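You operate a simulated robot arm through the tools that you are given. There is no shell and no other tool. Be economical: measure what you need, move in short steps, check, and stop when the job is done.

You are at the controls of a simulated two-armed robot. One attempt, no reset.

## Task
Pick up the black tag with one hand, pass it to the other hand and put it on the bander bed. Take the small navy roll and leave it in the hold tray. Do these in any order. Set down upright: small navy roll.

Only the result counts: the job must be done as asked and must still hold three seconds after the hand-in. Knocking over, shifting, dropping, spilling or breaking anything else fails it.

## Robot
Two 7-joint arms with two-finger parallel grippers on one trunk, on a base that drives. Base frame: it is fixed to the floor where the robot stands at the start and does not move with it; the origin is under the middle of the robot, x ahead of it, y to its left, z up; the surface under the hand at the start is at about z = 0.84. Lengths are in m, angles in degrees, forces in N, time in s.
The left shoulder is at the start at [0.073, 0.182, 1.086], the right one opposite. With the tool pointing down near the work surface each hand reaches from about 0.3 to 0.76 m from the robot's upright axis, wherever it stands, measured 20 degrees to its own side. Places, roughly: bander bed (31x12 cm) [-0.72, 1.74, 0.86]; hold tray [-2.5, -2.25, 0.25]; small navy roll (6x6x8 cm) [-3.6, -2.5, 1.4]. Payload 3.91 kg a hand.
The tool frame of a hand sits at the grasp point between the pads (the TCP): z along the fingers, y along the line on which they close. The tips reach 0.03 m beyond it. The gripper opens to 0.11 m. The fingers are 0.02 m wide and 0.01 m thick; the gripper's body (0.048 by 0.112 m) begins 0.055 m behind the TCP.
Orientation is that of the tool frame in the base frame, as [roll, pitch, yaw] about the fixed x, y, z axes, in that order (R = Rz(yaw) Ry(pitch) Rx(roll)). With the fingers straight down and closing along the base's y, the tool's x points along the base's -x, its y along +y and its z along -z.

## Interface
- The arms move only by the tool jog_arm. It takes "left_targets", "right_targets" or both (then of equal length, played together; a hand with none holds still); each is a list of rows, each an object of numbers (a shift or turn left out is 0, a gripper value left out holds the last): "x", "y", "z": the shift along the tool's x, y, z in m; "wx", "wy", "wz": the turn, a rotation vector about the tool's x, y, z in degrees; "gripper": the closure, from 0 (fully open) to 1 (shut). In form: [{"x": .., "y": .., "z": .., "wx": .., "wy": .., "wz": .., "gripper": ..}, ...]. A call has 1 to 20 rows; each row is the pose to reach, as a shift and turn from the pose commanded when the call began, along the tool's axes at that moment. Each row takes 0.2 s and may step no farther than 0.05 m and 8.6 degrees from the row before; otherwise, or with a gripper value out of range, the whole call is refused. A pose out of reach is approached as far as the arm can. The call stops where the force on the tool passes 40 N (or 10 N more than at its start, if that is more) or the arm is blocked; 0.2 s more then pass. The fingers move at their own pace (about 0.072 m/s each) and stop on an object; they squeeze with about 41 N. The grip force told is the motor's: it shows also when the fingers shut on nothing. Time passes only in rows, and 0.2 s behind the last, so rows that repeat a pose let the fingers close. The reply holds the time, the measured pose of the TCP, the force on the tool along the base axes, the opening and the grip force, in the units named above and with some noise, with the torque about the TCP (base axes, N m) and any sound that the robot's microphone picked up, and new pictures: "views" is both (left out), scene, wrist or none (wrist: the cameras of the hands that moved).
- Cameras (640 x 400 px; columns grow to the right, rows downward): "scene" is now at [0.2162, -0.0244, 1.2708]; the picture's right is [-0.28, -0.96, 0.00], its down [-0.57, 0.16, -0.81] and it looks along [0.77, -0.22, -0.59] (base axes); focal length 214 px, centre (320, 200). "left" rides on the left gripper at [0.072, -0.017, -0.103] in its tool frame; the picture's right is [0.23, 0.97, 0.00], its down [-0.76, 0.18, -0.62] and it looks along [-0.61, 0.14, 0.78] (tool axes); focal length 222 px, centre (320, 200). "right" rides on the right gripper at [0.072, 0.017, -0.103] in its tool frame; the picture's right is [-0.23, 0.97, 0.00], its down [-0.76, -0.18, -0.62] and it looks along [-0.61, -0.14, 0.78] (tool axes); focal length 222 px, centre (320, 200). There is no depth. A picture from a camera that has moved, and an enlarged one, comes with that camera's place and axes in the base frame and with its lens.
- slide_trunk(by): slides the trunk up (or, below 0, down) by that many m; the arms and the scene camera ride with it, the base frame stays. It gives what a move gives, with no picture.
- base_move(legs): drives the robot by 1 to 6 legs, each [ahead, left, turn to the left] in m, m and degrees, along the robot's own axes; the way and the turn of a leg run together, so that a leg with both is an arc; at most 1.5 m and 180 degrees a leg. The arms and the cameras ride along, it lands a little off, and it stops where it bumps. It gives what a move gives, and a new picture of the scene camera.
- aim_head(pan, tilt): turns the head with the scene camera to pan (to the left, within 80 degrees either way) and tilt (down, from -29 to 69), counted from straight ahead of the robot. It gives what a move gives, and a new picture of the scene camera.
- close_up(camera, box): a new picture of the part [left, top, right, bottom] of that camera's present view, enlarged. It takes no simulated time.
- job_done(): hands the job in; it is judged then, once.

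Go step by step. Nothing tells you exact positions but the pictures and the camera data: compare them with the known pose of the tool, close in by small moves and look again before you grip or let go. The budget is 165 turns and 260 pictures, counting those below and the enlarged ones. Unless the task says otherwise, let go and move clear before handing in, and close with one line.

The tools are called after "Emit:" as name(argument=value, ...) on one line, values as JSON. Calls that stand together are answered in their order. jog_arm: Moves the arms, as the interface text tells. Its arguments: {"type":"object","properties":{"left_targets":{"type":"array","items":{"type":"object","properties":{"x":{"type":"number"},"y":{"type":"number"},"z":{"type":"number"},"wx":{"type":"number"},"wy":{"type":"number"},"wz":{"type":"number"},"gripper":{"type":"number"}}}},"right_targets":{"type":"array","items":{"type":"object","properties":{"x":{"type":"number"},"y":{"type":"number"},"z":{"type":"number"},"wx":{"type":"number"},"wy":{"type":"number"},"wz":{"type":"number"},"gripper":{"type":"number"}}}},"views":{"type":"string","enum":["both","scene","wrist","none"]}},"required":[]} The other tools are called the same way: slide_trunk (by) slides the trunk up or down; base_move (legs) drives the base; aim_head (pan, tilt) turns the head that bears the scene camera; close_up (camera, box) takes an enlarged picture of a part of a camera's view; job_done () hands the job in.

At the start:

```text
time_s: 0.0
left_tcp_pos: [0.4662, 0.1773, 1.0603]
left_tool_rot: [-180.0, 0.0, -179.9]
left_wrist_force: [-0.4, 0.0, 0.1]
left_wrist_torque: [0.03, 0.0, 0.0]
left_grip_width: 0.11
left_grip_force: 0.0
right_tcp_pos: [0.3749, -0.2151, 1.1204]
right_tool_rot: [180.0, 0.0, 179.9]
right_wrist_force: [0.7, -0.4, 0.1]
right_wrist_torque: [-0.01, 0.0, 0.0]
right_grip_width: 0.11
right_grip_force: 0.1
trunk travel left (down, up): [-0.35, 0.164]
robot x, y, heading: [0.0015, 0.0005, 0.0]
head pan, tilt: [-16.0, 36.3]
```

scene: 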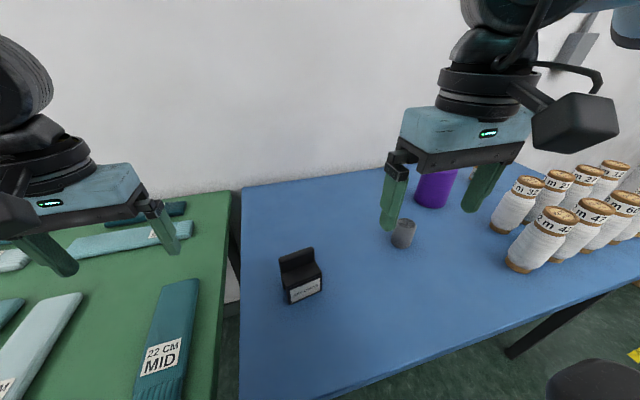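
right: 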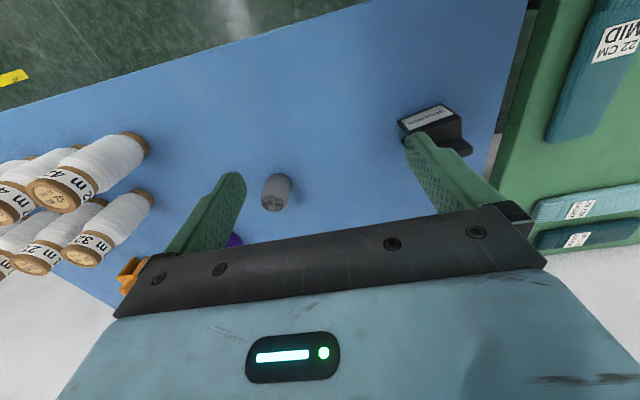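
left: 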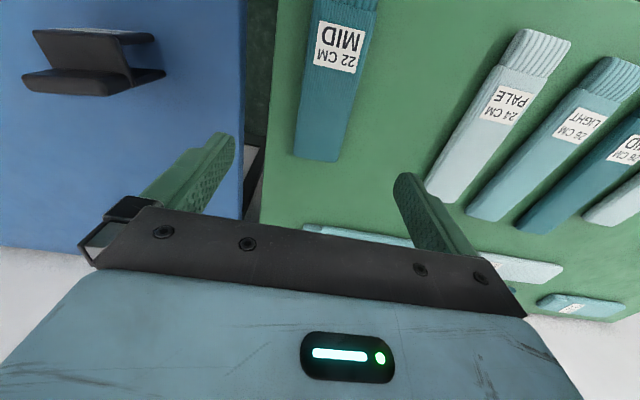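

I see a black object on the blue table (maybe a tag), a grey cylinder, thread spools and sleeves. I'll zoom in to identify the black object.

Emit:
close_up(camera="scene", box=[240, 220, 360, 320])

Emit:
close_up(camera="right", box=[380, 80, 500, 170])

Emit:
aim_head(pan=60, tilt=25)

```text
4.00 times, centred on (300, 270) of scene
camera zoom: at [0.2162, -0.0244, 1.2708], right [-0.28, -0.96, 0.0], down [-0.57, 0.16, -0.81], along [0.77, -0.22, -0.59], focal length 858 px, centre (400, -80)
```

zoom: 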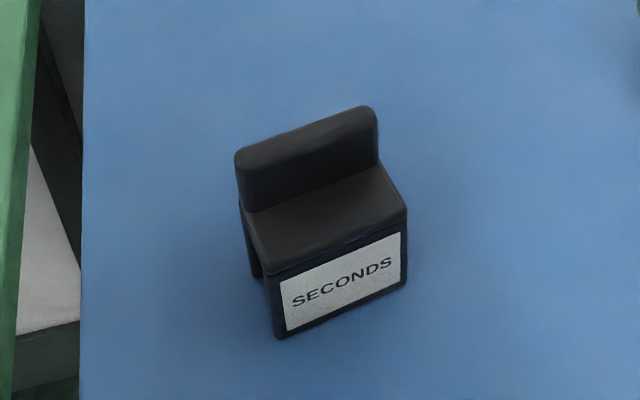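

```text
4.44 times, centred on (440, 125) of right
camera zoom: at [0.3026, -0.197, 1.2241], right [0.23, 0.97, 0.0], down [0.76, -0.18, 0.62], along [0.61, -0.14, -0.78], focal length 987 px, centre (-213, 533)
```

zoom: 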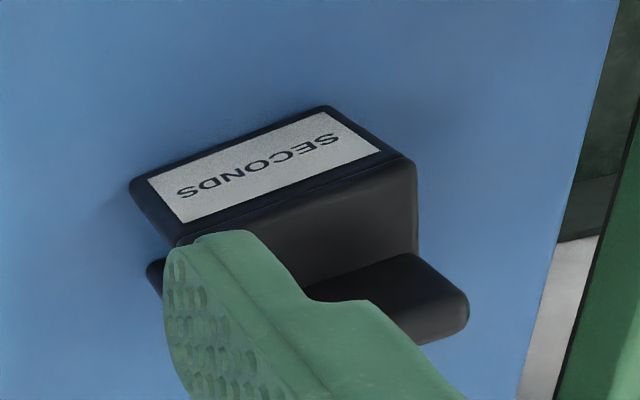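

```text
time_s: 1.5
left_tcp_pos: [0.4669, 0.1781, 1.06]
left_tool_rot: [180.0, -0.1, -179.9]
left_wrist_force: [0.3, 0.0, 1.0]
left_wrist_torque: [0.0, 0.04, 0.0]
left_grip_width: 0.1102
left_grip_force: 0.1
right_tcp_pos: [0.3759, -0.214, 1.1207]
right_tool_rot: [-179.9, 0.1, 179.9]
right_wrist_force: [-0.4, -1.2, 0.0]
right_wrist_torque: [0.01, 0.0, -0.03]
right_grip_width: 0.1101
right_grip_force: 0.1
trunk travel left (down, up): [-0.35, 0.164]
robot x, y, heading: [0.0001, 0.0016, -0.0]
head pan, tilt: [60.0, 25.0]
camera scene: at [0.1784, 0.0794, 1.2885], right [0.87, -0.5, 0.0], down [-0.21, -0.37, -0.91], along [0.45, 0.78, -0.42], focal length 214 px, centre (320, 200)
```

scene: 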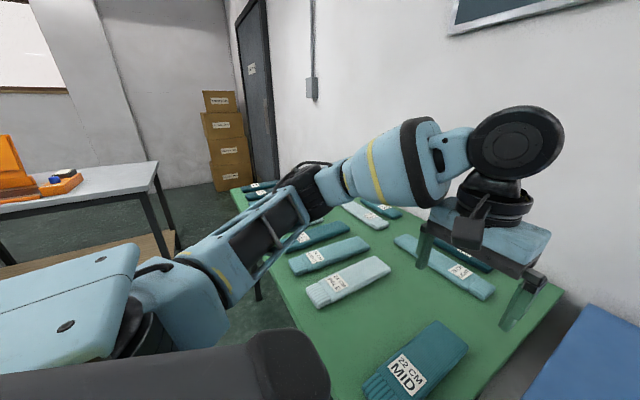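

The black tag is the h-shaped "SECONDS" piece; triangulating both views puts its upright fin at about (0.49, -0.056), top z≈0.94, yawed about 8°. I move the right hand above it with the closing direction across the fin.

Emit:
jog_arm(right_targets=[{"wz": -8.2, "x": -0.01, "y": 0.013}, {"wz": -16.4, "x": -0.02, "y": 0.026}, {"wz": -24.6, "x": -0.03, "y": 0.04}, {"wz": -32.8, "x": -0.04, "y": 0.053}, {"wz": -41, "x": -0.05, "y": 0.066}, {"wz": -49.2, "x": -0.06, "y": 0.08}, {"wz": -57.4, "x": -0.07, "y": 0.095}, {"wz": -65.6, "x": -0.08, "y": 0.11}, {"wz": -73.8, "x": -0.09, "y": 0.125}, {"wz": -82, "x": -0.1, "y": 0.14}, {"wz": -90, "x": -0.11, "y": 0.15, "z": 0.02}, {"wz": -98, "x": -0.114, "y": 0.158, "z": 0.06}], views="wrist")

Emit:
aim_head(pan=-10, tilt=45)

```text
time_s: 4.1
left_tcp_pos: [0.4664, 0.1777, 1.0598]
left_tool_rot: [180.0, -0.1, -179.9]
left_wrist_force: [0.0, -0.2, 0.1]
left_wrist_torque: [-0.04, -0.02, -0.02]
left_grip_width: 0.1099
left_grip_force: 0.1
right_tcp_pos: [0.3215, -0.1435, 1.0428]
right_tool_rot: [-179.9, 0.0, -82.8]
right_wrist_force: [-0.4, 0.7, -0.4]
right_wrist_torque: [0.01, -0.01, -0.01]
right_grip_width: 0.1099
right_grip_force: 0.0
right hand out of reach, approached as far as the arm can: row 7, 8, 9, 10, 11, 12
trunk travel left (down, up): [-0.35, 0.164]
robot x, y, heading: [-0.0001, -0.0026, 0.2]
head pan, tilt: [60.0, 25.0]
camera right: at [0.3137, -0.2179, 1.1467], right [-0.99, 0.1, 0.0], down [0.08, 0.78, 0.62], along [0.07, 0.62, -0.78], focal length 222 px, centre (320, 200)
```

right: 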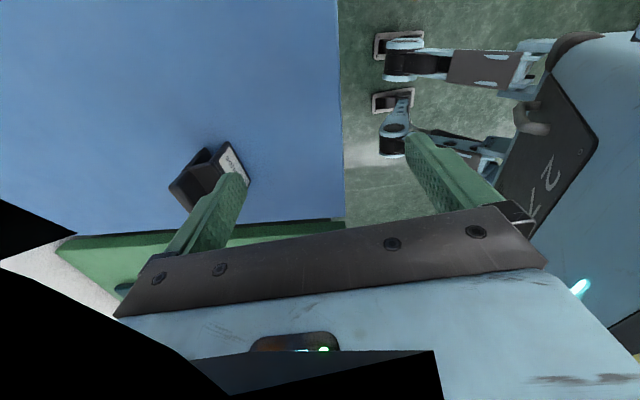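

```text
time_s: 5.5
left_tcp_pos: [0.467, 0.1773, 1.0601]
left_tool_rot: [-180.0, 0.0, -179.8]
left_wrist_force: [0.9, -0.3, -0.5]
left_wrist_torque: [0.0, 0.0, -0.02]
left_grip_width: 0.1101
left_grip_force: 0.1
right_tcp_pos: [0.3233, -0.1434, 1.042]
right_tool_rot: [-179.9, 0.1, -82.9]
right_wrist_force: [-0.1, 0.3, -0.6]
right_wrist_torque: [-0.01, -0.03, -0.03]
right_grip_width: 0.11
right_grip_force: 0.0
trunk travel left (down, up): [-0.35, 0.164]
robot x, y, heading: [0.0012, -0.0002, -0.0]
head pan, tilt: [-10.0, 45.0]
camera scene: at [0.2124, -0.0143, 1.258], right [-0.17, -0.98, 0.0], down [-0.7, 0.12, -0.71], along [0.7, -0.12, -0.71], focal length 214 px, centre (320, 200)
```

scene: 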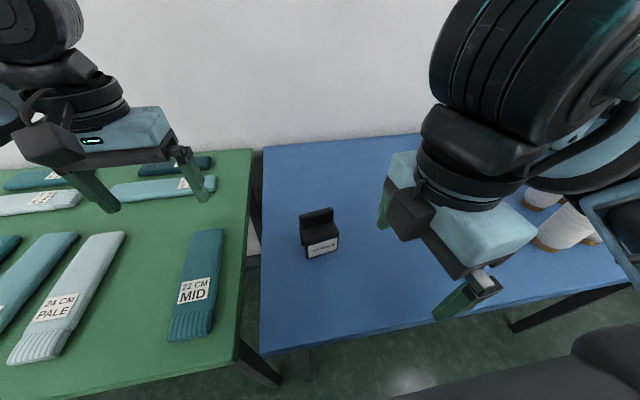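

The orientation was reached, but the arm stopped short at (0.32, -0.14). I try moving forward in translation only.

Emit:
jog_arm(right_targets=[{"y": -0.04, "x": -0.01}, {"y": -0.08, "x": -0.03}, {"y": -0.12, "x": -0.04}], views="none")

```text
time_s: 6.3
left_tcp_pos: [0.466, 0.1762, 1.0587]
left_tool_rot: [-180.0, 0.0, -179.9]
left_wrist_force: [-1.0, -0.3, 0.3]
left_wrist_torque: [-0.02, 0.0, 0.01]
left_grip_width: 0.11
left_grip_force: 0.0
right_tcp_pos: [0.3192, -0.144, 1.0426]
right_tool_rot: [-179.9, 0.0, -82.1]
right_wrist_force: [0.0, -0.2, 1.0]
right_wrist_torque: [0.01, -0.01, 0.0]
right_grip_width: 0.11
right_grip_force: 0.2
right hand out of reach, approached as far as the arm can: row 1, 2, 3
trunk travel left (down, up): [-0.35, 0.164]
robot x, y, heading: [0.0002, -0.0003, -0.2]
head pan, tilt: [-10.0, 45.0]
```

The wrist seems limited in this turning direction. I swing back and take the opposite orientation (+82°) instead.

Emit:
jog_arm(right_targets=[{"wz": 8.5}, {"wz": 17}, {"wz": 25.5}, {"wz": 34}, {"wz": 42.5}, {"wz": 51}, {"wz": 59.5}, {"wz": 68}, {"wz": 76.5}, {"wz": 85}, {"wz": 93.5}, {"wz": 98}], views="none")

```text
time_s: 8.9
left_tcp_pos: [0.4663, 0.1772, 1.0596]
left_tool_rot: [180.0, -0.1, -180.0]
left_wrist_force: [-0.1, 0.1, 0.9]
left_wrist_torque: [-0.03, -0.04, 0.01]
left_grip_width: 0.1098
left_grip_force: 0.1
right_tcp_pos: [0.3227, -0.1428, 1.0462]
right_tool_rot: [180.0, 0.0, 179.9]
right_wrist_force: [-0.1, -0.4, 0.0]
right_wrist_torque: [0.0, -0.01, 0.01]
right_grip_width: 0.1102
right_grip_force: 0.0
trunk travel left (down, up): [-0.35, 0.164]
robot x, y, heading: [-0.0016, 0.0002, -0.0]
head pan, tilt: [-10.0, 45.0]
```

Good: commands count from the reached pose. Now I turn +82° while moving toward the tag.

Emit:
jog_arm(right_targets=[{"wz": 8.2, "x": -0.01}, {"wz": 16.4, "x": -0.03}, {"wz": 24.6, "x": -0.05}, {"wz": 32.8, "x": -0.07, "y": 0.01}, {"wz": 41, "x": -0.09, "y": 0.02}, {"wz": 49.2, "x": -0.11, "y": 0.03}, {"wz": 57.4, "x": -0.13, "y": 0.045}, {"wz": 65.6, "x": -0.15, "y": 0.06}, {"wz": 73.8, "x": -0.16, "y": 0.075}, {"wz": 82, "x": -0.167, "y": 0.087}])

```text
time_s: 11.1
left_tcp_pos: [0.4668, 0.1767, 1.0594]
left_tool_rot: [179.9, 0.0, -180.0]
left_wrist_force: [0.7, -0.3, 0.3]
left_wrist_torque: [-0.01, 0.0, -0.03]
left_grip_width: 0.1101
left_grip_force: 0.0
right_tcp_pos: [0.5058, -0.1558, 1.0566]
right_tool_rot: [179.8, -0.1, 98.2]
right_wrist_force: [-0.1, 0.7, 0.2]
right_wrist_torque: [0.0, 0.03, 0.04]
right_grip_width: 0.1098
right_grip_force: 0.0
right hand out of reach, approached as far as the arm can: row 6, 7, 8, 9, 10
trunk travel left (down, up): [-0.35, 0.164]
robot x, y, heading: [-0.0007, 0.0009, 0.1]
head pan, tilt: [-10.0, 45.0]
camera scene: at [0.2122, -0.0146, 1.258], right [-0.17, -0.98, 0.0], down [-0.7, 0.12, -0.71], along [0.7, -0.12, -0.71], focal length 214 px, centre (320, 200)
camera right: at [0.5113, -0.0813, 1.1612], right [1.0, -0.09, 0.0], down [-0.07, -0.78, 0.62], along [-0.05, -0.62, -0.78], focal length 222 px, centre (320, 200)
```

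scene: 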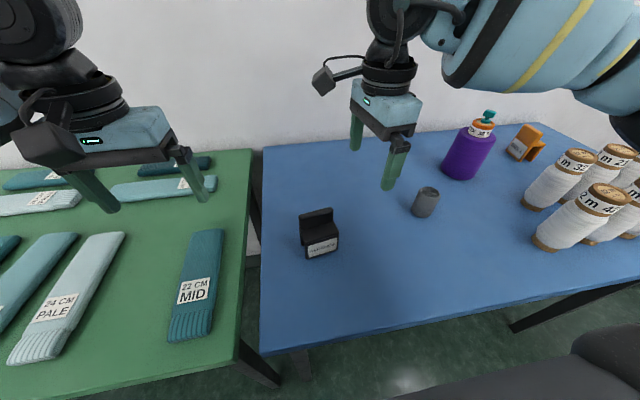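
right: 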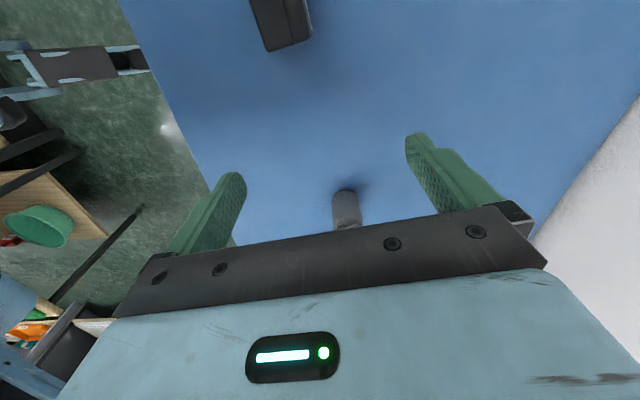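

The hand is at (0.506, -0.156) with the right orientation, just short in y. I shift the base left 0.1 m to bring it over the fin.

Emit:
base_move(legs=[[-0.017, 0.1, 0]])

Emit:
jog_arm(right_targets=[{"z": 0.0}], views="wrist")

```text
time_s: 12.6
left_tcp_pos: [0.4493, 0.2763, 1.059]
left_tool_rot: [-180.0, 0.0, -179.9]
left_wrist_force: [0.3, 0.6, 0.0]
left_wrist_torque: [0.01, 0.03, 0.0]
left_grip_width: 0.1099
left_grip_force: 0.0
right_tcp_pos: [0.489, -0.0553, 1.058]
right_tool_rot: [179.8, -0.1, 98.3]
right_wrist_force: [0.1, 0.0, 0.1]
right_wrist_torque: [-0.01, -0.01, 0.02]
right_grip_width: 0.11
right_grip_force: 0.1
trunk travel left (down, up): [-0.35, 0.164]
robot x, y, heading: [-0.0162, 0.1026, -0.0]
head pan, tilt: [-10.0, 45.0]
camera scene: at [0.1955, 0.0848, 1.2579], right [-0.17, -0.98, 0.0], down [-0.7, 0.12, -0.71], along [0.7, -0.12, -0.71], focal length 214 px, centre (320, 200)
```

scene: 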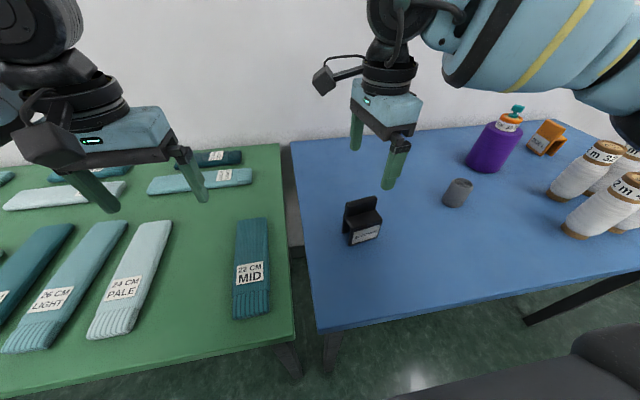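

```text
time_s: 13.0
left_tcp_pos: [0.4511, 0.2743, 1.0595]
left_tool_rot: [-179.9, 0.0, -179.9]
left_wrist_force: [-0.1, 0.1, -0.1]
left_wrist_torque: [0.03, -0.01, -0.03]
left_grip_width: 0.11
left_grip_force: 0.1
right_tcp_pos: [0.4887, -0.0576, 1.0573]
right_tool_rot: [179.8, 0.1, 98.3]
right_wrist_force: [-0.2, 0.6, -0.3]
right_wrist_torque: [-0.01, 0.04, -0.01]
right_grip_width: 0.11
right_grip_force: 0.1
trunk travel left (down, up): [-0.35, 0.164]
robot x, y, heading: [-0.0156, 0.096, -0.0]
head pan, tilt: [-10.0, 45.0]
camera right: at [0.4948, 0.0174, 1.1614], right [1.0, -0.08, 0.0], down [-0.07, -0.78, 0.62], along [-0.05, -0.62, -0.78], focal length 222 px, centre (320, 200)
```

right: 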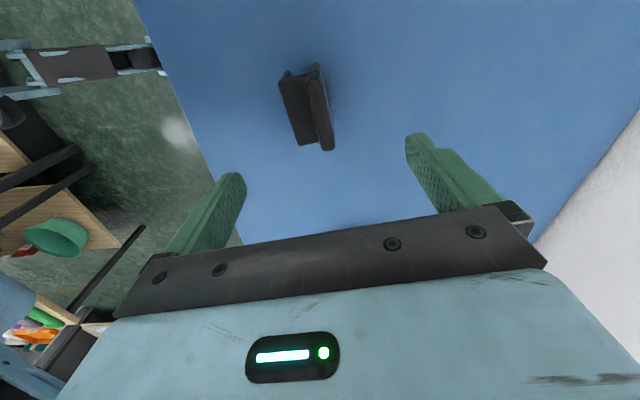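

Emit:
close_up(camera="right", box=[260, 50, 360, 160])

Emit:
close_up(camera="scene", box=[320, 160, 440, 260])

```text
3.64 times, centred on (310, 105) of right
camera zoom: at [0.4948, 0.0174, 1.1614], right [1.0, -0.08, 0.0], down [-0.07, -0.78, 0.62], along [-0.05, -0.62, -0.78], focal length 808 px, centre (356, 546)
```

zoom: 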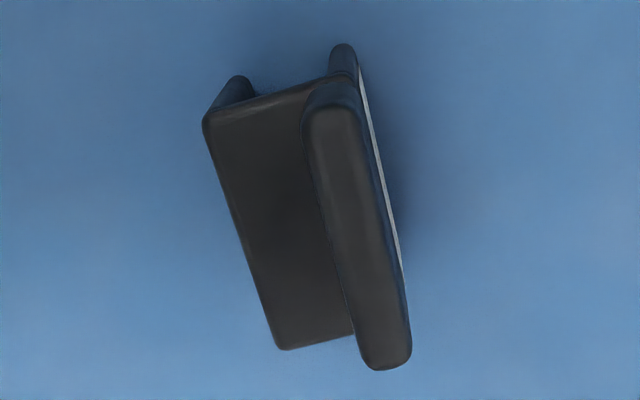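

```text
4.00 times, centred on (380, 210) of scene
camera zoom: at [0.1956, 0.0843, 1.2579], right [-0.17, -0.98, 0.0], down [-0.7, 0.12, -0.71], along [0.7, -0.12, -0.71], focal length 858 px, centre (80, 160)
```

zoom: 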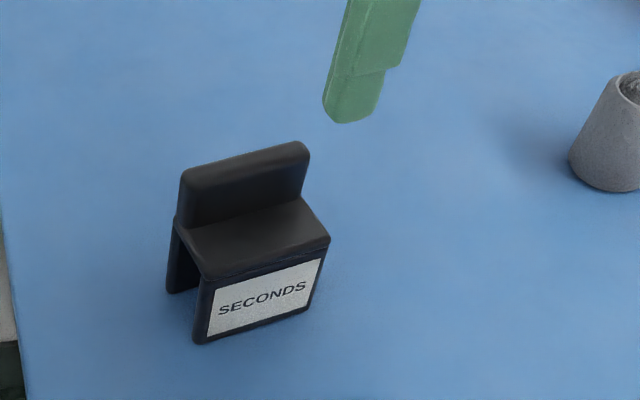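

The tag is an inverted-U block with a 1.6 cm fin; its centre is about (0.491, -0.0535). I go down so the tips stay just above the seat.

Emit:
jog_arm(right_targets=[{"y": 0.003, "x": 0.002, "z": 0.04}, {"y": 0.003, "x": 0.002, "z": 0.08, "gripper": 0.4}, {"y": 0.003, "x": 0.002, "z": 0.105, "gripper": 0.4}, {"y": 0.003, "x": 0.002, "z": 0.113, "gripper": 0.4}])

Emit:
close_up(camera="scene", box=[320, 160, 440, 260])

```text
time_s: 14.0
left_tcp_pos: [0.4487, 0.2757, 1.0605]
left_tool_rot: [180.0, 0.0, -179.9]
left_wrist_force: [-0.4, -1.0, 0.3]
left_wrist_torque: [-0.02, 0.01, -0.03]
left_grip_width: 0.1102
left_grip_force: 0.0
right_tcp_pos: [0.4922, -0.0542, 0.943]
right_tool_rot: [179.7, -0.1, 98.3]
right_wrist_force: [-0.2, -0.2, -0.3]
right_wrist_torque: [0.01, 0.0, 0.0]
right_grip_width: 0.0658
right_grip_force: 0.1
trunk travel left (down, up): [-0.35, 0.164]
robot x, y, heading: [-0.0165, 0.0991, 0.2]
head pan, tilt: [-10.0, 45.0]
camera scene: at [0.1956, 0.0844, 1.2579], right [-0.17, -0.98, 0.0], down [-0.7, 0.12, -0.71], along [0.7, -0.12, -0.71], focal length 214 px, centre (320, 200)
camera right: at [0.4976, 0.0201, 1.0481], right [1.0, -0.08, 0.0], down [-0.07, -0.78, 0.62], along [-0.05, -0.62, -0.78], focal length 222 px, centre (320, 200)
```

scene: 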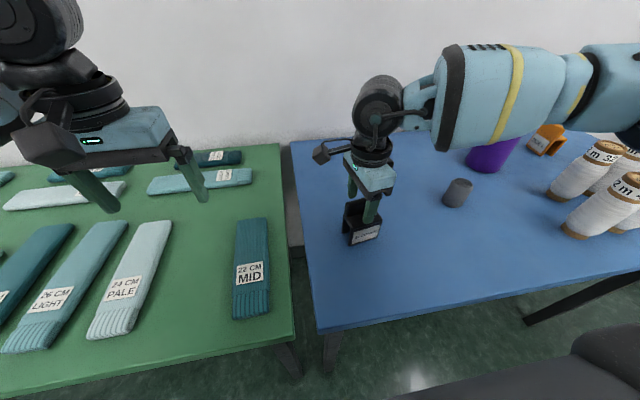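
right: 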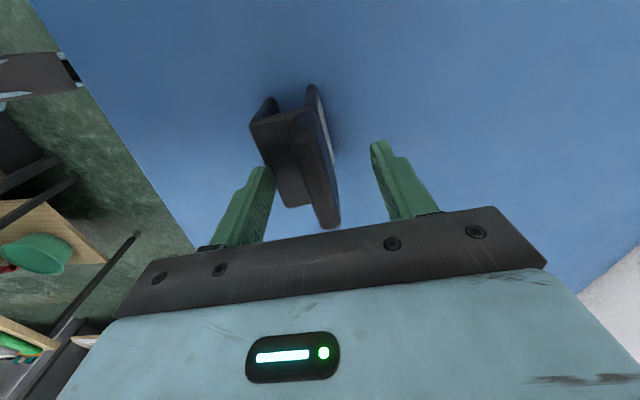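

```text
4.00 times, centred on (380, 210) of scene
camera zoom: at [0.1956, 0.0844, 1.2579], right [-0.17, -0.98, 0.0], down [-0.7, 0.12, -0.71], along [0.7, -0.12, -0.71], focal length 858 px, centre (80, 160)
```

zoom: 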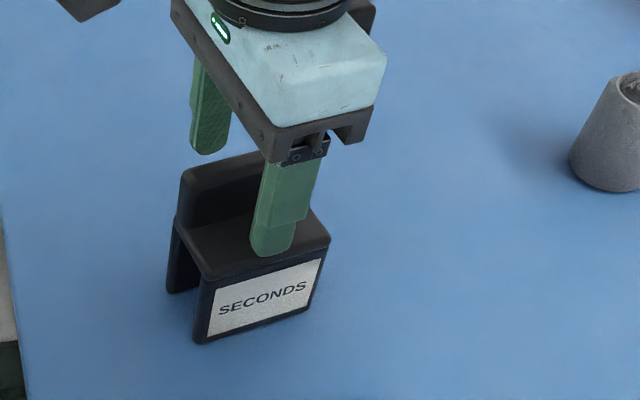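

The front finger hovers just above the seat and the fin is between the fingers. I close.

Emit:
jog_arm(right_targets=[{"gripper": 0.7}, {"gripper": 1}, {"gripper": 1}, {"gripper": 1}, {"gripper": 1}])

Emit:
close_up(camera="scene", box=[320, 160, 440, 260])

```text
time_s: 15.2
left_tcp_pos: [0.4491, 0.2766, 1.0587]
left_tool_rot: [-180.0, -0.1, -179.9]
left_wrist_force: [-0.1, 0.3, 0.6]
left_wrist_torque: [0.02, 0.02, 0.01]
left_grip_width: 0.11
left_grip_force: 0.1
right_tcp_pos: [0.4918, -0.0526, 0.9434]
right_tool_rot: [179.9, 0.1, 98.4]
right_wrist_force: [-0.2, -0.3, -0.3]
right_wrist_torque: [0.0, 0.05, 0.0]
right_grip_width: 0.0151
right_grip_force: 40.6
trunk travel left (down, up): [-0.35, 0.164]
robot x, y, heading: [-0.0186, 0.0994, -0.1]
head pan, tilt: [-10.0, 45.0]
camera scene: at [0.1956, 0.0845, 1.2579], right [-0.17, -0.98, 0.0], down [-0.7, 0.12, -0.71], along [0.7, -0.12, -0.71], focal length 214 px, centre (320, 200)
camera right: at [0.4975, 0.0202, 1.0485], right [1.0, -0.08, 0.0], down [-0.07, -0.78, 0.62], along [-0.05, -0.62, -0.78], focal length 222 px, centre (320, 200)
```

scene: 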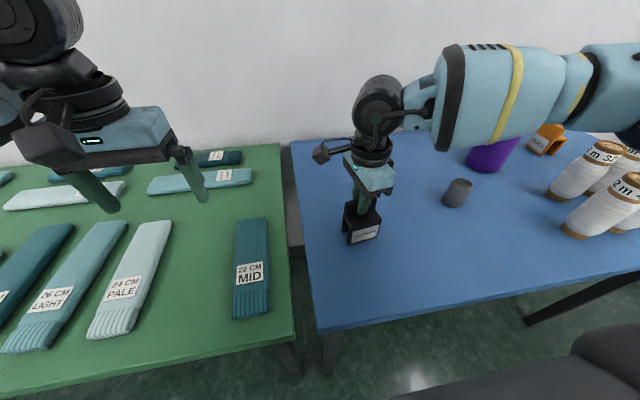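
right: 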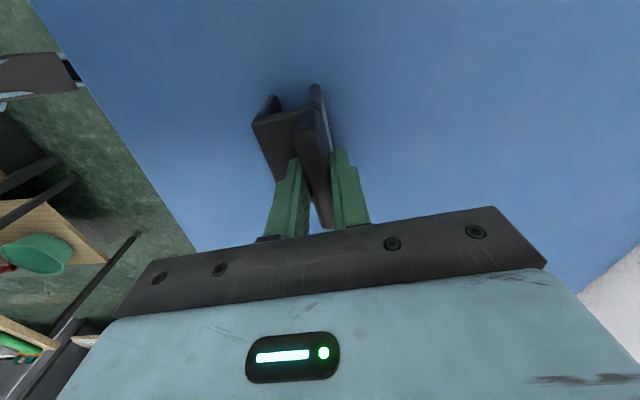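

```text
4.00 times, centred on (380, 210) of scene
camera zoom: at [0.1956, 0.0845, 1.2579], right [-0.17, -0.98, 0.0], down [-0.7, 0.12, -0.71], along [0.7, -0.12, -0.71], focal length 858 px, centre (80, 160)
```

zoom: 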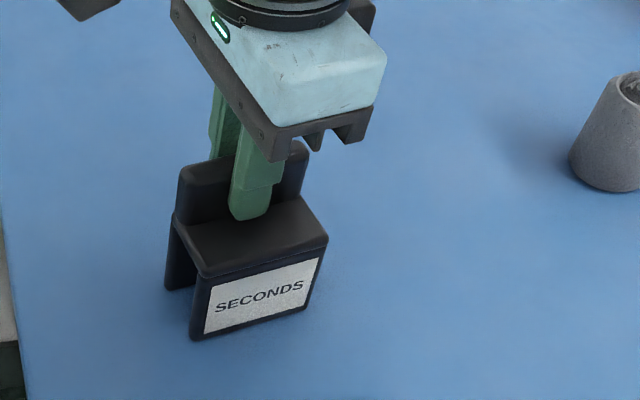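

The fin is gripped (15 mm). I lift it and back the robot away from the table to get room for the hand-over.

Emit:
jog_arm(right_targets=[{"z": -0.03}, {"z": -0.07}, {"z": -0.11}, {"z": -0.15}, {"z": -0.18}], views="none")

Emit:
base_move(legs=[[-0.5, 0, 0]])

```text
time_s: 16.4
left_tcp_pos: [0.4474, 0.275, 1.0608]
left_tool_rot: [180.0, 0.1, -180.0]
left_wrist_force: [-0.4, 0.0, -0.4]
left_wrist_torque: [-0.01, -0.02, -0.01]
left_grip_width: 0.1102
left_grip_force: 0.0
right_tcp_pos: [0.48, -0.074, 1.112]
right_tool_rot: [179.7, 0.0, 98.3]
right_wrist_force: [-0.7, -1.1, -0.9]
right_wrist_torque: [0.01, -0.01, -0.01]
right_grip_width: 0.015
right_grip_force: 40.4
right hand out of reach, approached as far as the arm can: row 4, 5
trunk travel left (down, up): [-0.35, 0.164]
robot x, y, heading: [-0.0137, 0.0992, 0.1]
head pan, tilt: [-10.0, 45.0]
```

```text
time_s: 19.4
left_tcp_pos: [-0.0606, 0.2763, 1.0596]
left_tool_rot: [179.9, 0.0, -180.0]
left_wrist_force: [0.7, 0.4, -0.1]
left_wrist_torque: [0.02, -0.03, -0.01]
left_grip_width: 0.1098
left_grip_force: 0.1
right_tcp_pos: [-0.0284, -0.0732, 1.1123]
right_tool_rot: [179.7, 0.0, 98.2]
right_wrist_force: [0.2, -0.1, -0.6]
right_wrist_torque: [0.0, -0.04, -0.01]
right_grip_width: 0.0149
right_grip_force: 41.0
trunk travel left (down, up): [-0.35, 0.164]
robot x, y, heading: [-0.5254, 0.1007, 0.0]
head pan, tilt: [-10.0, 45.0]
camera scene: at [-0.3138, 0.0843, 1.258], right [-0.17, -0.98, 0.0], down [-0.7, 0.12, -0.71], along [0.7, -0.12, -0.71], focal length 214 px, centre (320, 200)
```

scene: 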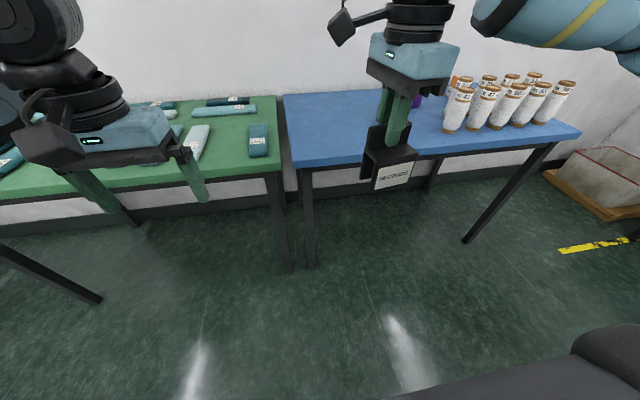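

Now I pitch the left hand 90° so its fingers point forward, staying low and behind the tag.

Emit:
jog_arm(left_targets=[{"wy": -8.5, "x": 0.01, "z": 0.01}, {"wy": -17, "x": 0.02, "z": 0.02}, {"wy": -25.5, "x": 0.03, "z": 0.03}, {"wy": -34, "x": 0.04, "z": 0.04}, {"wy": -42.5, "x": 0.05, "z": 0.05}, {"wy": -51, "x": 0.06, "z": 0.06}, {"wy": -59.5, "x": 0.07, "z": 0.07}, {"wy": -68, "x": 0.08, "z": 0.08}, {"wy": -76.5, "x": 0.09, "z": 0.09}, {"wy": -85, "x": 0.1, "z": 0.1}, {"wy": -90, "x": 0.1, "z": 0.1}])

```text
time_s: 21.8
left_tcp_pos: [-0.1165, 0.2412, 0.9046]
left_tool_rot: [-34.0, 89.9, -34.1]
left_wrist_force: [0.0, 0.0, -0.6]
left_wrist_torque: [0.0, 0.03, 0.01]
left_grip_width: 0.1101
left_grip_force: 0.0
left hand out of reach, approached as far as the arm can: row 5, 6, 7, 8, 9, 10, 11
right_tcp_pos: [-0.0279, -0.0744, 1.1128]
right_tool_rot: [179.8, -0.1, 98.1]
right_wrist_force: [-0.5, -0.3, -1.7]
right_wrist_torque: [0.01, -0.04, 0.03]
right_grip_width: 0.0151
right_grip_force: 40.8
trunk travel left (down, up): [-0.35, 0.164]
robot x, y, heading: [-0.5261, 0.0971, -0.3]
head pan, tilt: [-10.0, 45.0]
camera scene: at [-0.3135, 0.0842, 1.2579], right [-0.17, -0.98, 0.0], down [-0.7, 0.12, -0.71], along [0.7, -0.12, -0.71], focal length 214 px, centre (320, 200)
camera left: at [-0.2206, 0.2242, 0.8324], right [0.0, 0.97, -0.23], down [-0.62, 0.18, 0.76], along [0.78, 0.14, 0.61], focal length 222 px, centre (320, 200)
```

scene: 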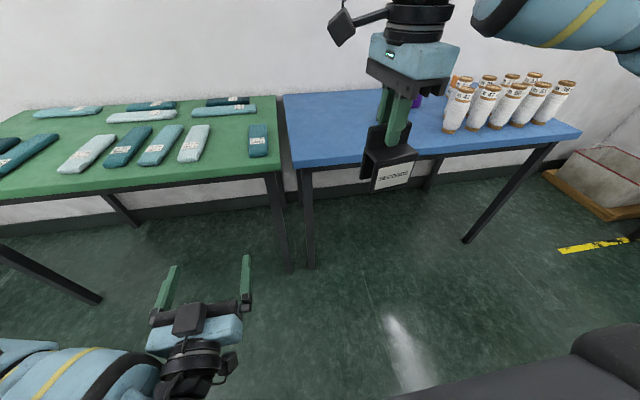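
left: 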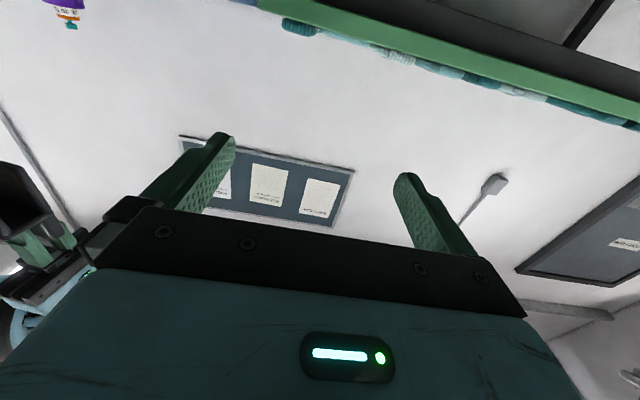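

The left hand now points forward level. The tag's back can be turned toward the left arm: I yaw the right hand by about 117° toward its comfortable side.

Emit:
jog_arm(right_targets=[{"wz": -8.5, "x": 0.005, "y": -0.005, "z": 0.01}, {"wz": -17, "x": 0.01, "y": -0.01, "z": 0.02}, {"wz": -25.5, "x": 0.015, "y": -0.015, "z": 0.03}, {"wz": -34, "x": 0.02, "y": -0.02, "z": 0.04}, {"wz": -42.5, "x": 0.025, "y": -0.025, "z": 0.05}, {"wz": -51, "x": 0.035, "y": -0.03, "z": 0.06}, {"wz": -59.5, "x": 0.045, "y": -0.035, "z": 0.06}, {"wz": -68, "x": 0.055, "y": -0.04, "z": 0.06}, {"wz": -76.5, "x": 0.065, "y": -0.045, "z": 0.06}, {"wz": -85, "x": 0.07, "y": -0.05, "z": 0.06}, {"wz": -93.5, "x": 0.075, "y": -0.055, "z": 0.06}, {"wz": -102, "x": 0.08, "y": -0.06, "z": 0.06}, {"wz": -110.5, "x": 0.085, "y": -0.065, "z": 0.06}, {"wz": -117, "x": 0.085, "y": -0.065, "z": 0.06}])

```text
time_s: 24.8
left_tcp_pos: [-0.1163, 0.2421, 0.9054]
left_tool_rot: [-15.1, 90.0, -14.8]
left_wrist_force: [0.4, 0.7, 0.3]
left_wrist_torque: [-0.02, 0.01, -0.03]
left_grip_width: 0.1101
left_grip_force: 0.1
right_tcp_pos: [-0.0998, -0.0162, 1.0469]
right_tool_rot: [-179.9, 0.1, -144.6]
right_wrist_force: [0.5, 1.1, -0.5]
right_wrist_torque: [-0.02, 0.0, -0.03]
right_grip_width: 0.0153
right_grip_force: 40.9
right hand out of reach, approached as far as the arm can: row 9, 10, 11, 12, 13, 14
trunk travel left (down, up): [-0.35, 0.164]
robot x, y, heading: [-0.5208, 0.0973, 0.3]
head pan, tilt: [-10.0, 45.0]
camera scene: at [-0.3132, 0.0841, 1.2579], right [-0.17, -0.98, 0.0], down [-0.7, 0.12, -0.71], along [0.7, -0.12, -0.71], focal length 214 px, centre (320, 200)
camera right: at [-0.1679, -0.0445, 1.1507], right [-0.38, 0.93, 0.0], down [0.72, 0.3, 0.63], along [0.58, 0.24, -0.78], focal length 222 px, centre (320, 200)
```

scene: 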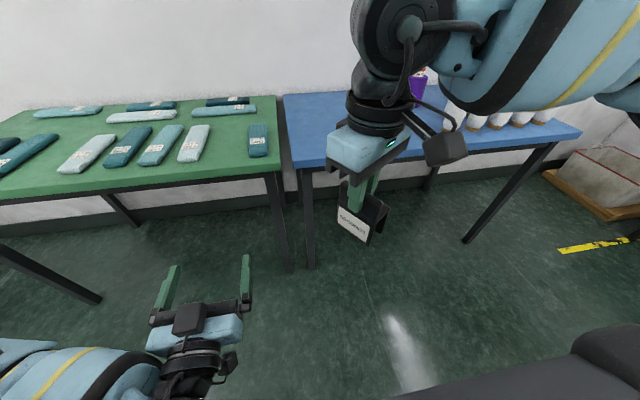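
right: 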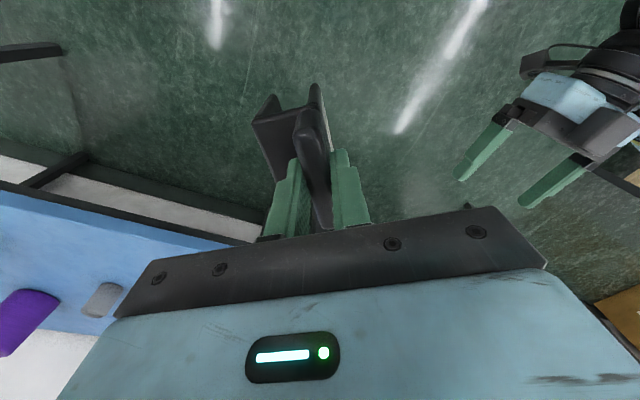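

The tag's back now faces (-0.58, 0.82). I bring the left hand to a standoff 10 cm off the back, level with the block and pointing at it.

Emit:
jog_arm(left_targets=[{"wx": 8, "x": -0.012, "y": -0.015, "z": -0.01}, {"wx": 16, "x": -0.024, "y": -0.035, "z": -0.02}, {"wx": 24, "x": -0.036, "y": -0.06, "z": -0.03}, {"wx": 32, "x": -0.05, "y": -0.09, "z": -0.042}, {"wx": 40, "x": -0.065, "y": -0.12, "z": -0.042}, {"wx": 48, "x": -0.08, "y": -0.15, "z": -0.042}, {"wx": 54.6, "x": -0.087, "y": -0.177, "z": -0.042}])

```text
time_s: 26.4
left_tcp_pos: [-0.1494, 0.059, 0.9851]
left_tool_rot: [-63.5, 90.0, -118.1]
left_wrist_force: [0.0, 0.4, -0.8]
left_wrist_torque: [-0.01, 0.01, -0.03]
left_grip_width: 0.1099
left_grip_force: 0.1
left hand out of reach, approached as far as the arm can: row 1, 2, 3, 4, 5, 6, 7
right_tcp_pos: [-0.0981, -0.017, 1.0469]
right_tool_rot: [-179.8, 0.2, -144.8]
right_wrist_force: [-0.2, 0.1, -0.4]
right_wrist_torque: [0.0, -0.01, 0.02]
right_grip_width: 0.015
right_grip_force: 40.6
trunk travel left (down, up): [-0.35, 0.164]
robot x, y, heading: [-0.527, 0.0962, 0.2]
head pan, tilt: [-10.0, 45.0]
camera scene: at [-0.3136, 0.0842, 1.2579], right [-0.17, -0.98, 0.0], down [-0.7, 0.12, -0.71], along [0.7, -0.12, -0.71], focal length 214 px, centre (320, 200)
camera left: at [-0.2243, 0.1329, 0.9127], right [0.79, 0.56, -0.23], down [-0.22, 0.61, 0.76], along [0.57, -0.56, 0.61], focal length 222 px, centre (320, 200)
```

scene: 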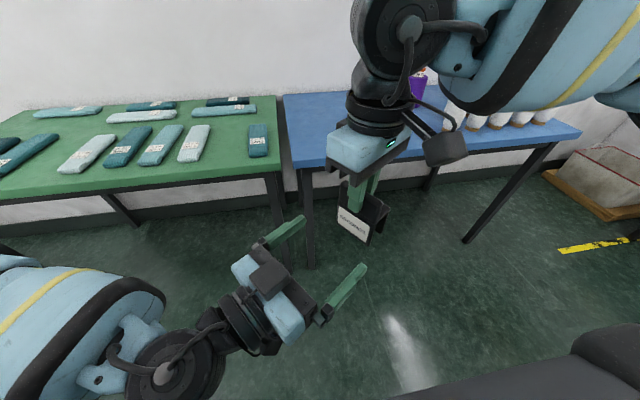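
left: 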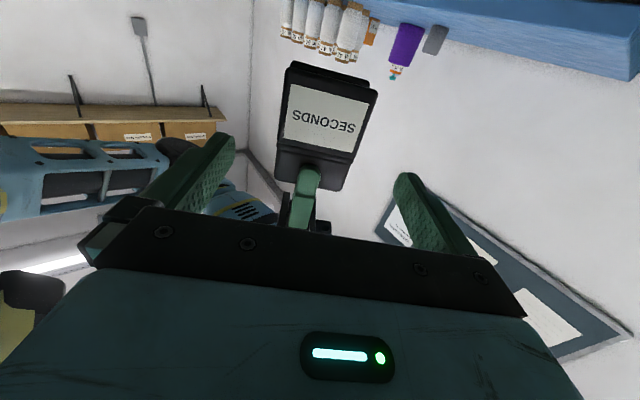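

Alignment looks right: lateral centre agrees within 2 mm. I advance the left hand 9 cm along its fingers in steps.

Emit:
jog_arm(left_targets=[{"z": 0.03, "x": -0.003}, {"z": 0.06, "x": -0.003}, {"z": 0.075, "x": -0.003}, {"z": 0.088, "x": -0.003}])

Emit:
close_up(camera="scene", box=[260, 130, 460, 290])

```text
time_s: 27.4
left_tcp_pos: [-0.0981, -0.0139, 0.9894]
left_tool_rot: [64.4, 89.9, 9.8]
left_wrist_force: [-0.4, 0.2, 0.1]
left_wrist_torque: [-0.02, -0.04, -0.04]
left_grip_width: 0.1102
left_grip_force: 0.0
right_tcp_pos: [-0.0975, -0.0169, 1.0464]
right_tool_rot: [-179.9, 0.2, -144.9]
right_wrist_force: [-0.1, -0.5, -0.2]
right_wrist_torque: [0.03, -0.03, 0.02]
right_grip_width: 0.0151
right_grip_force: 41.2
trunk travel left (down, up): [-0.35, 0.164]
robot x, y, heading: [-0.5271, 0.0989, 0.0]
head pan, tilt: [-10.0, 45.0]
camera scene: at [-0.3134, 0.084, 1.2579], right [-0.17, -0.98, 0.0], down [-0.7, 0.12, -0.71], along [0.7, -0.12, -0.71], focal length 214 px, centre (320, 200)
camera left: at [-0.1718, 0.0609, 0.9165], right [0.79, 0.57, -0.23], down [-0.22, 0.61, 0.76], along [0.57, -0.55, 0.61], focal length 222 px, centre (320, 200)
```

scene: 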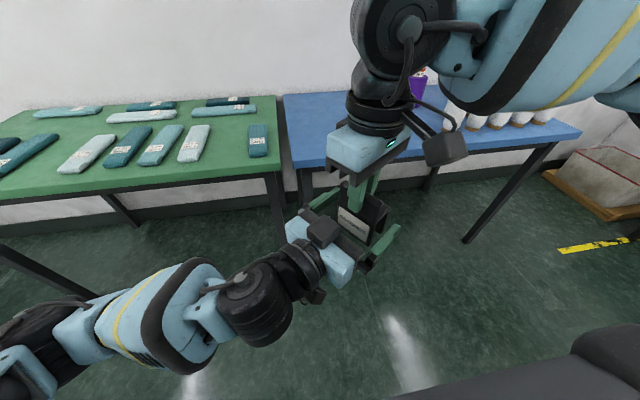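
left: 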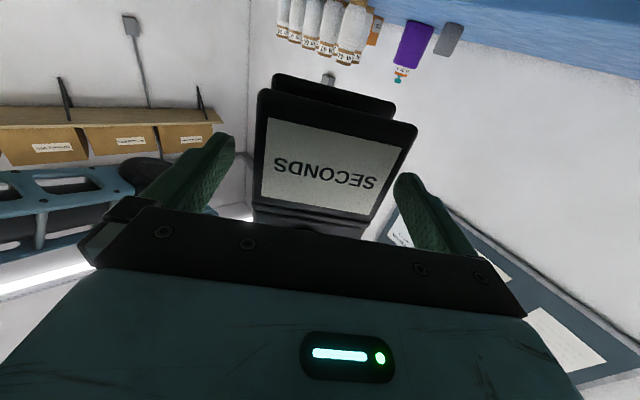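

```text
2.50 times, centred on (360, 210) of scene
camera zoom: at [-0.3134, 0.084, 1.2579], right [-0.17, -0.98, 0.0], down [-0.7, 0.12, -0.71], along [0.7, -0.12, -0.71], focal length 536 px, centre (220, 175)
```

zoom: 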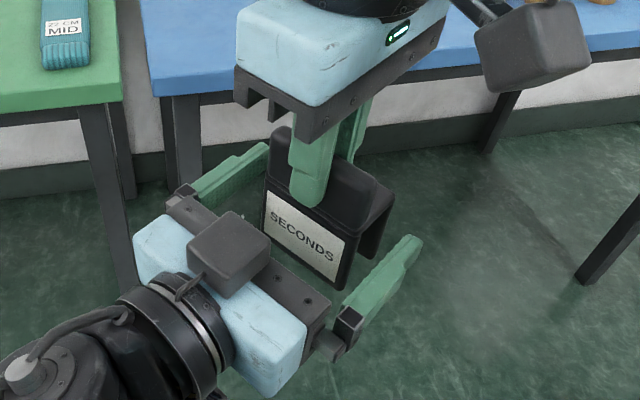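

The fingers straddle the tag's ends. I close the left gripper.

Emit:
jog_arm(left_targets=[{"gripper": 0.3}, {"gripper": 0.6}, {"gripper": 1}, {"gripper": 1}, {"gripper": 1}])

Emit:
close_up(camera="scene", box=[260, 130, 460, 290])

```text
time_s: 28.6
left_tcp_pos: [-0.097, -0.0132, 0.9883]
left_tool_rot: [168.8, 90.0, 114.3]
left_wrist_force: [0.0, -2.1, 0.4]
left_wrist_torque: [0.12, -0.02, 0.01]
left_grip_width: 0.0739
left_grip_force: 41.7
right_tcp_pos: [-0.0982, -0.015, 1.0481]
right_tool_rot: [-179.9, 0.3, -144.6]
right_wrist_force: [-1.2, 2.3, -1.2]
right_wrist_torque: [-0.02, 0.06, 0.0]
right_grip_width: 0.0151
right_grip_force: 41.3
trunk travel left (down, up): [-0.35, 0.164]
robot x, y, heading: [-0.5282, 0.0988, 0.1]
head pan, tilt: [-10.0, 45.0]
camera scene: at [-0.3135, 0.0843, 1.2579], right [-0.17, -0.98, 0.0], down [-0.7, 0.12, -0.71], along [0.7, -0.12, -0.71], focal length 214 px, centre (320, 200)
camera left: at [-0.1722, 0.0612, 0.9164], right [0.79, 0.57, -0.23], down [-0.22, 0.61, 0.76], along [0.57, -0.55, 0.61], focal length 222 px, centre (320, 200)
```

scene: 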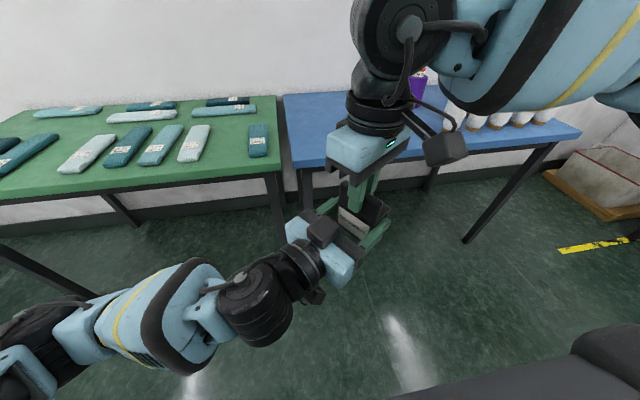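
left: 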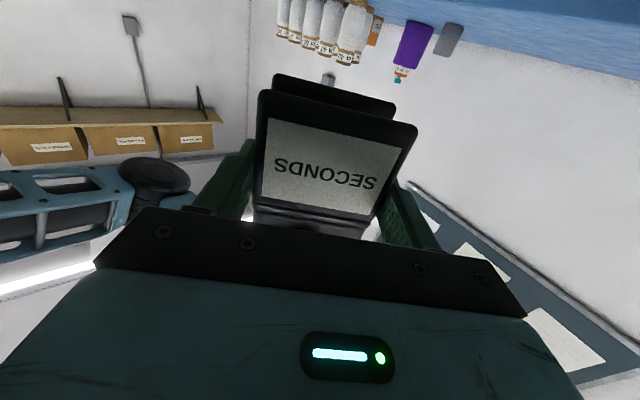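

```text
2.50 times, centred on (360, 210) of scene
camera zoom: at [-0.3135, 0.0843, 1.2579], right [-0.17, -0.98, 0.0], down [-0.7, 0.12, -0.71], along [0.7, -0.12, -0.71], focal length 536 px, centre (220, 175)
```

zoom: 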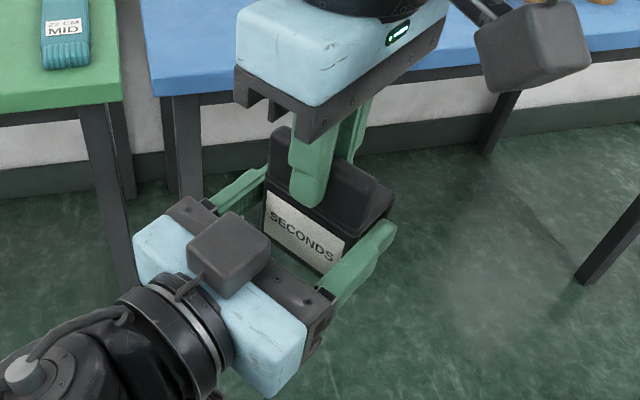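

Left hand holds at 74 mm with full grip force. I open the right hand and raise it clear.

Emit:
jog_arm(right_targets=[{"gripper": 0.7}, {"gripper": 0.55}, {"gripper": 0.5}, {"z": -0.03}, {"z": -0.07}, {"z": -0.11}])

```text
time_s: 30.0
left_tcp_pos: [-0.0984, -0.0138, 0.9887]
left_tool_rot: [-176.7, 90.0, 128.8]
left_wrist_force: [-0.6, 0.7, -0.7]
left_wrist_torque: [0.0, -0.01, 0.01]
left_grip_width: 0.0737
left_grip_force: 41.3
right_tcp_pos: [-0.0973, -0.0377, 1.1378]
right_tool_rot: [-179.9, 0.2, -144.7]
right_wrist_force: [0.3, 0.6, 0.5]
right_wrist_torque: [0.01, 0.0, 0.0]
right_grip_width: 0.055
right_grip_force: 0.0
right hand out of reach, approached as far as the arm can: row 4, 5, 6
trunk travel left (down, up): [-0.35, 0.164]
robot x, y, heading: [-0.526, 0.0998, -0.0]
head pan, tilt: [-10.0, 45.0]
camera scene: at [-0.3137, 0.084, 1.2579], right [-0.17, -0.98, 0.0], down [-0.7, 0.12, -0.71], along [0.7, -0.12, -0.71], focal length 214 px, centre (320, 200)
camera right: at [-0.1661, -0.0664, 1.2422], right [-0.38, 0.93, 0.0], down [0.72, 0.29, 0.63], along [0.58, 0.24, -0.78], focal length 222 px, centre (320, 200)
```

scene: 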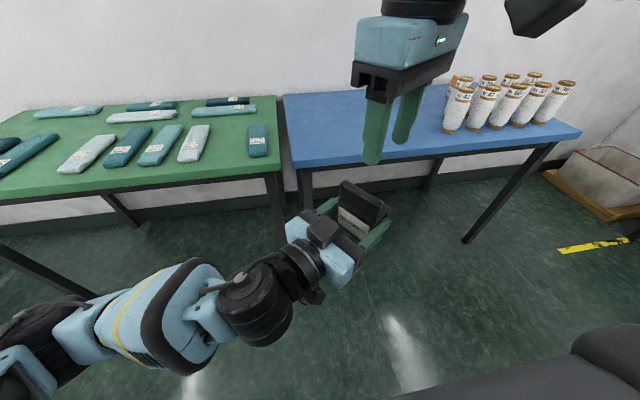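
right: 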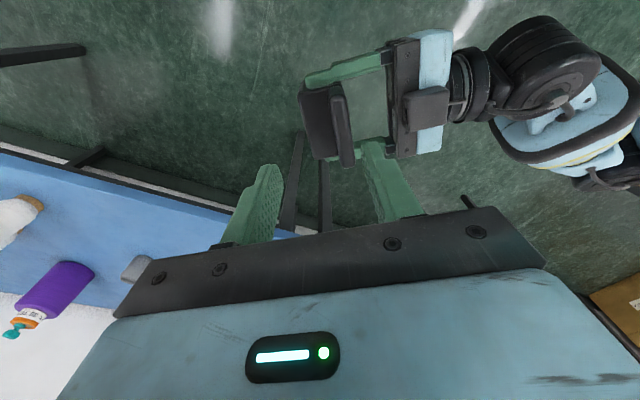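

Hand-over is done. I retract both hands to comfortable postures before turning the left tool down.

Emit:
jog_arm(left_targets=[{"wx": -4, "z": -0.03, "y": 0.015}, {"wx": -12, "z": -0.06, "y": 0.03}, {"wx": -20, "z": -0.09, "y": 0.045}, {"wx": -28, "z": -0.12, "y": 0.06}, {"wx": -36, "z": -0.15, "y": 0.075, "x": 0.01}, {"wx": -44, "z": -0.18, "y": 0.09, "x": 0.025}, {"wx": -52, "z": -0.213, "y": 0.104, "x": 0.04}], right_targets=[{"wz": 5, "x": 0.012, "y": -0.005}, {"wz": 10, "x": 0.025, "y": -0.01}, {"wz": 15, "x": 0.037, "y": -0.015}, {"wz": 20, "x": 0.05, "y": -0.02}, {"wz": 25, "x": 0.062, "y": -0.025}, {"wz": 30, "x": 0.075, "y": -0.03}, {"wz": 35, "x": 0.087, "y": -0.036}], views="none")

Emit:
aim_head(pan=75, tilt=25)

```text
time_s: 31.6
left_tcp_pos: [-0.1208, 0.2006, 0.9277]
left_tool_rot: [2.8, 89.9, 0.4]
left_wrist_force: [-1.5, -0.1, 0.5]
left_wrist_torque: [0.01, 0.02, 0.03]
left_grip_width: 0.0738
left_grip_force: 41.1
left hand out of reach, approached as far as the arm can: row 4, 5, 6, 7
right_tcp_pos: [-0.1455, -0.1156, 1.1378]
right_tool_rot: [-180.0, 0.2, -179.8]
right_wrist_force: [-0.1, -1.1, 0.6]
right_wrist_torque: [-0.01, -0.05, -0.02]
right_grip_width: 0.0549
right_grip_force: 0.0
trunk travel left (down, up): [-0.35, 0.164]
robot x, y, heading: [-0.5258, 0.1012, 0.2]
head pan, tilt: [-10.0, 45.0]
```

```text
time_s: 33.2
left_tcp_pos: [-0.1197, 0.1995, 0.9273]
left_tool_rot: [-13.6, 89.9, -16.0]
left_wrist_force: [0.3, -0.6, 0.0]
left_wrist_torque: [0.05, 0.01, 0.0]
left_grip_width: 0.0738
left_grip_force: 41.1
right_tcp_pos: [-0.1456, -0.1162, 1.1375]
right_tool_rot: [179.9, 0.2, -179.6]
right_wrist_force: [0.0, 0.3, 0.0]
right_wrist_torque: [0.02, 0.01, 0.02]
right_grip_width: 0.0549
right_grip_force: 0.1
trunk travel left (down, up): [-0.35, 0.164]
robot x, y, heading: [-0.5269, 0.0967, -0.1]
head pan, tilt: [75.0, 25.0]
camera scene: at [-0.3697, 0.1874, 1.2885], right [0.97, -0.26, 0.0], down [-0.11, -0.41, -0.91], along [0.24, 0.88, -0.42], focal length 214 px, centre (320, 200)
```

scene: 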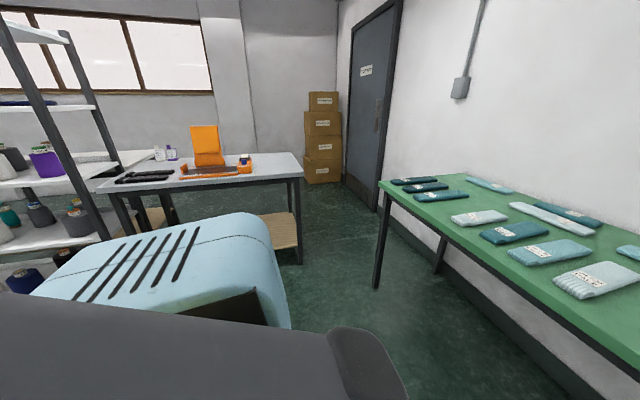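

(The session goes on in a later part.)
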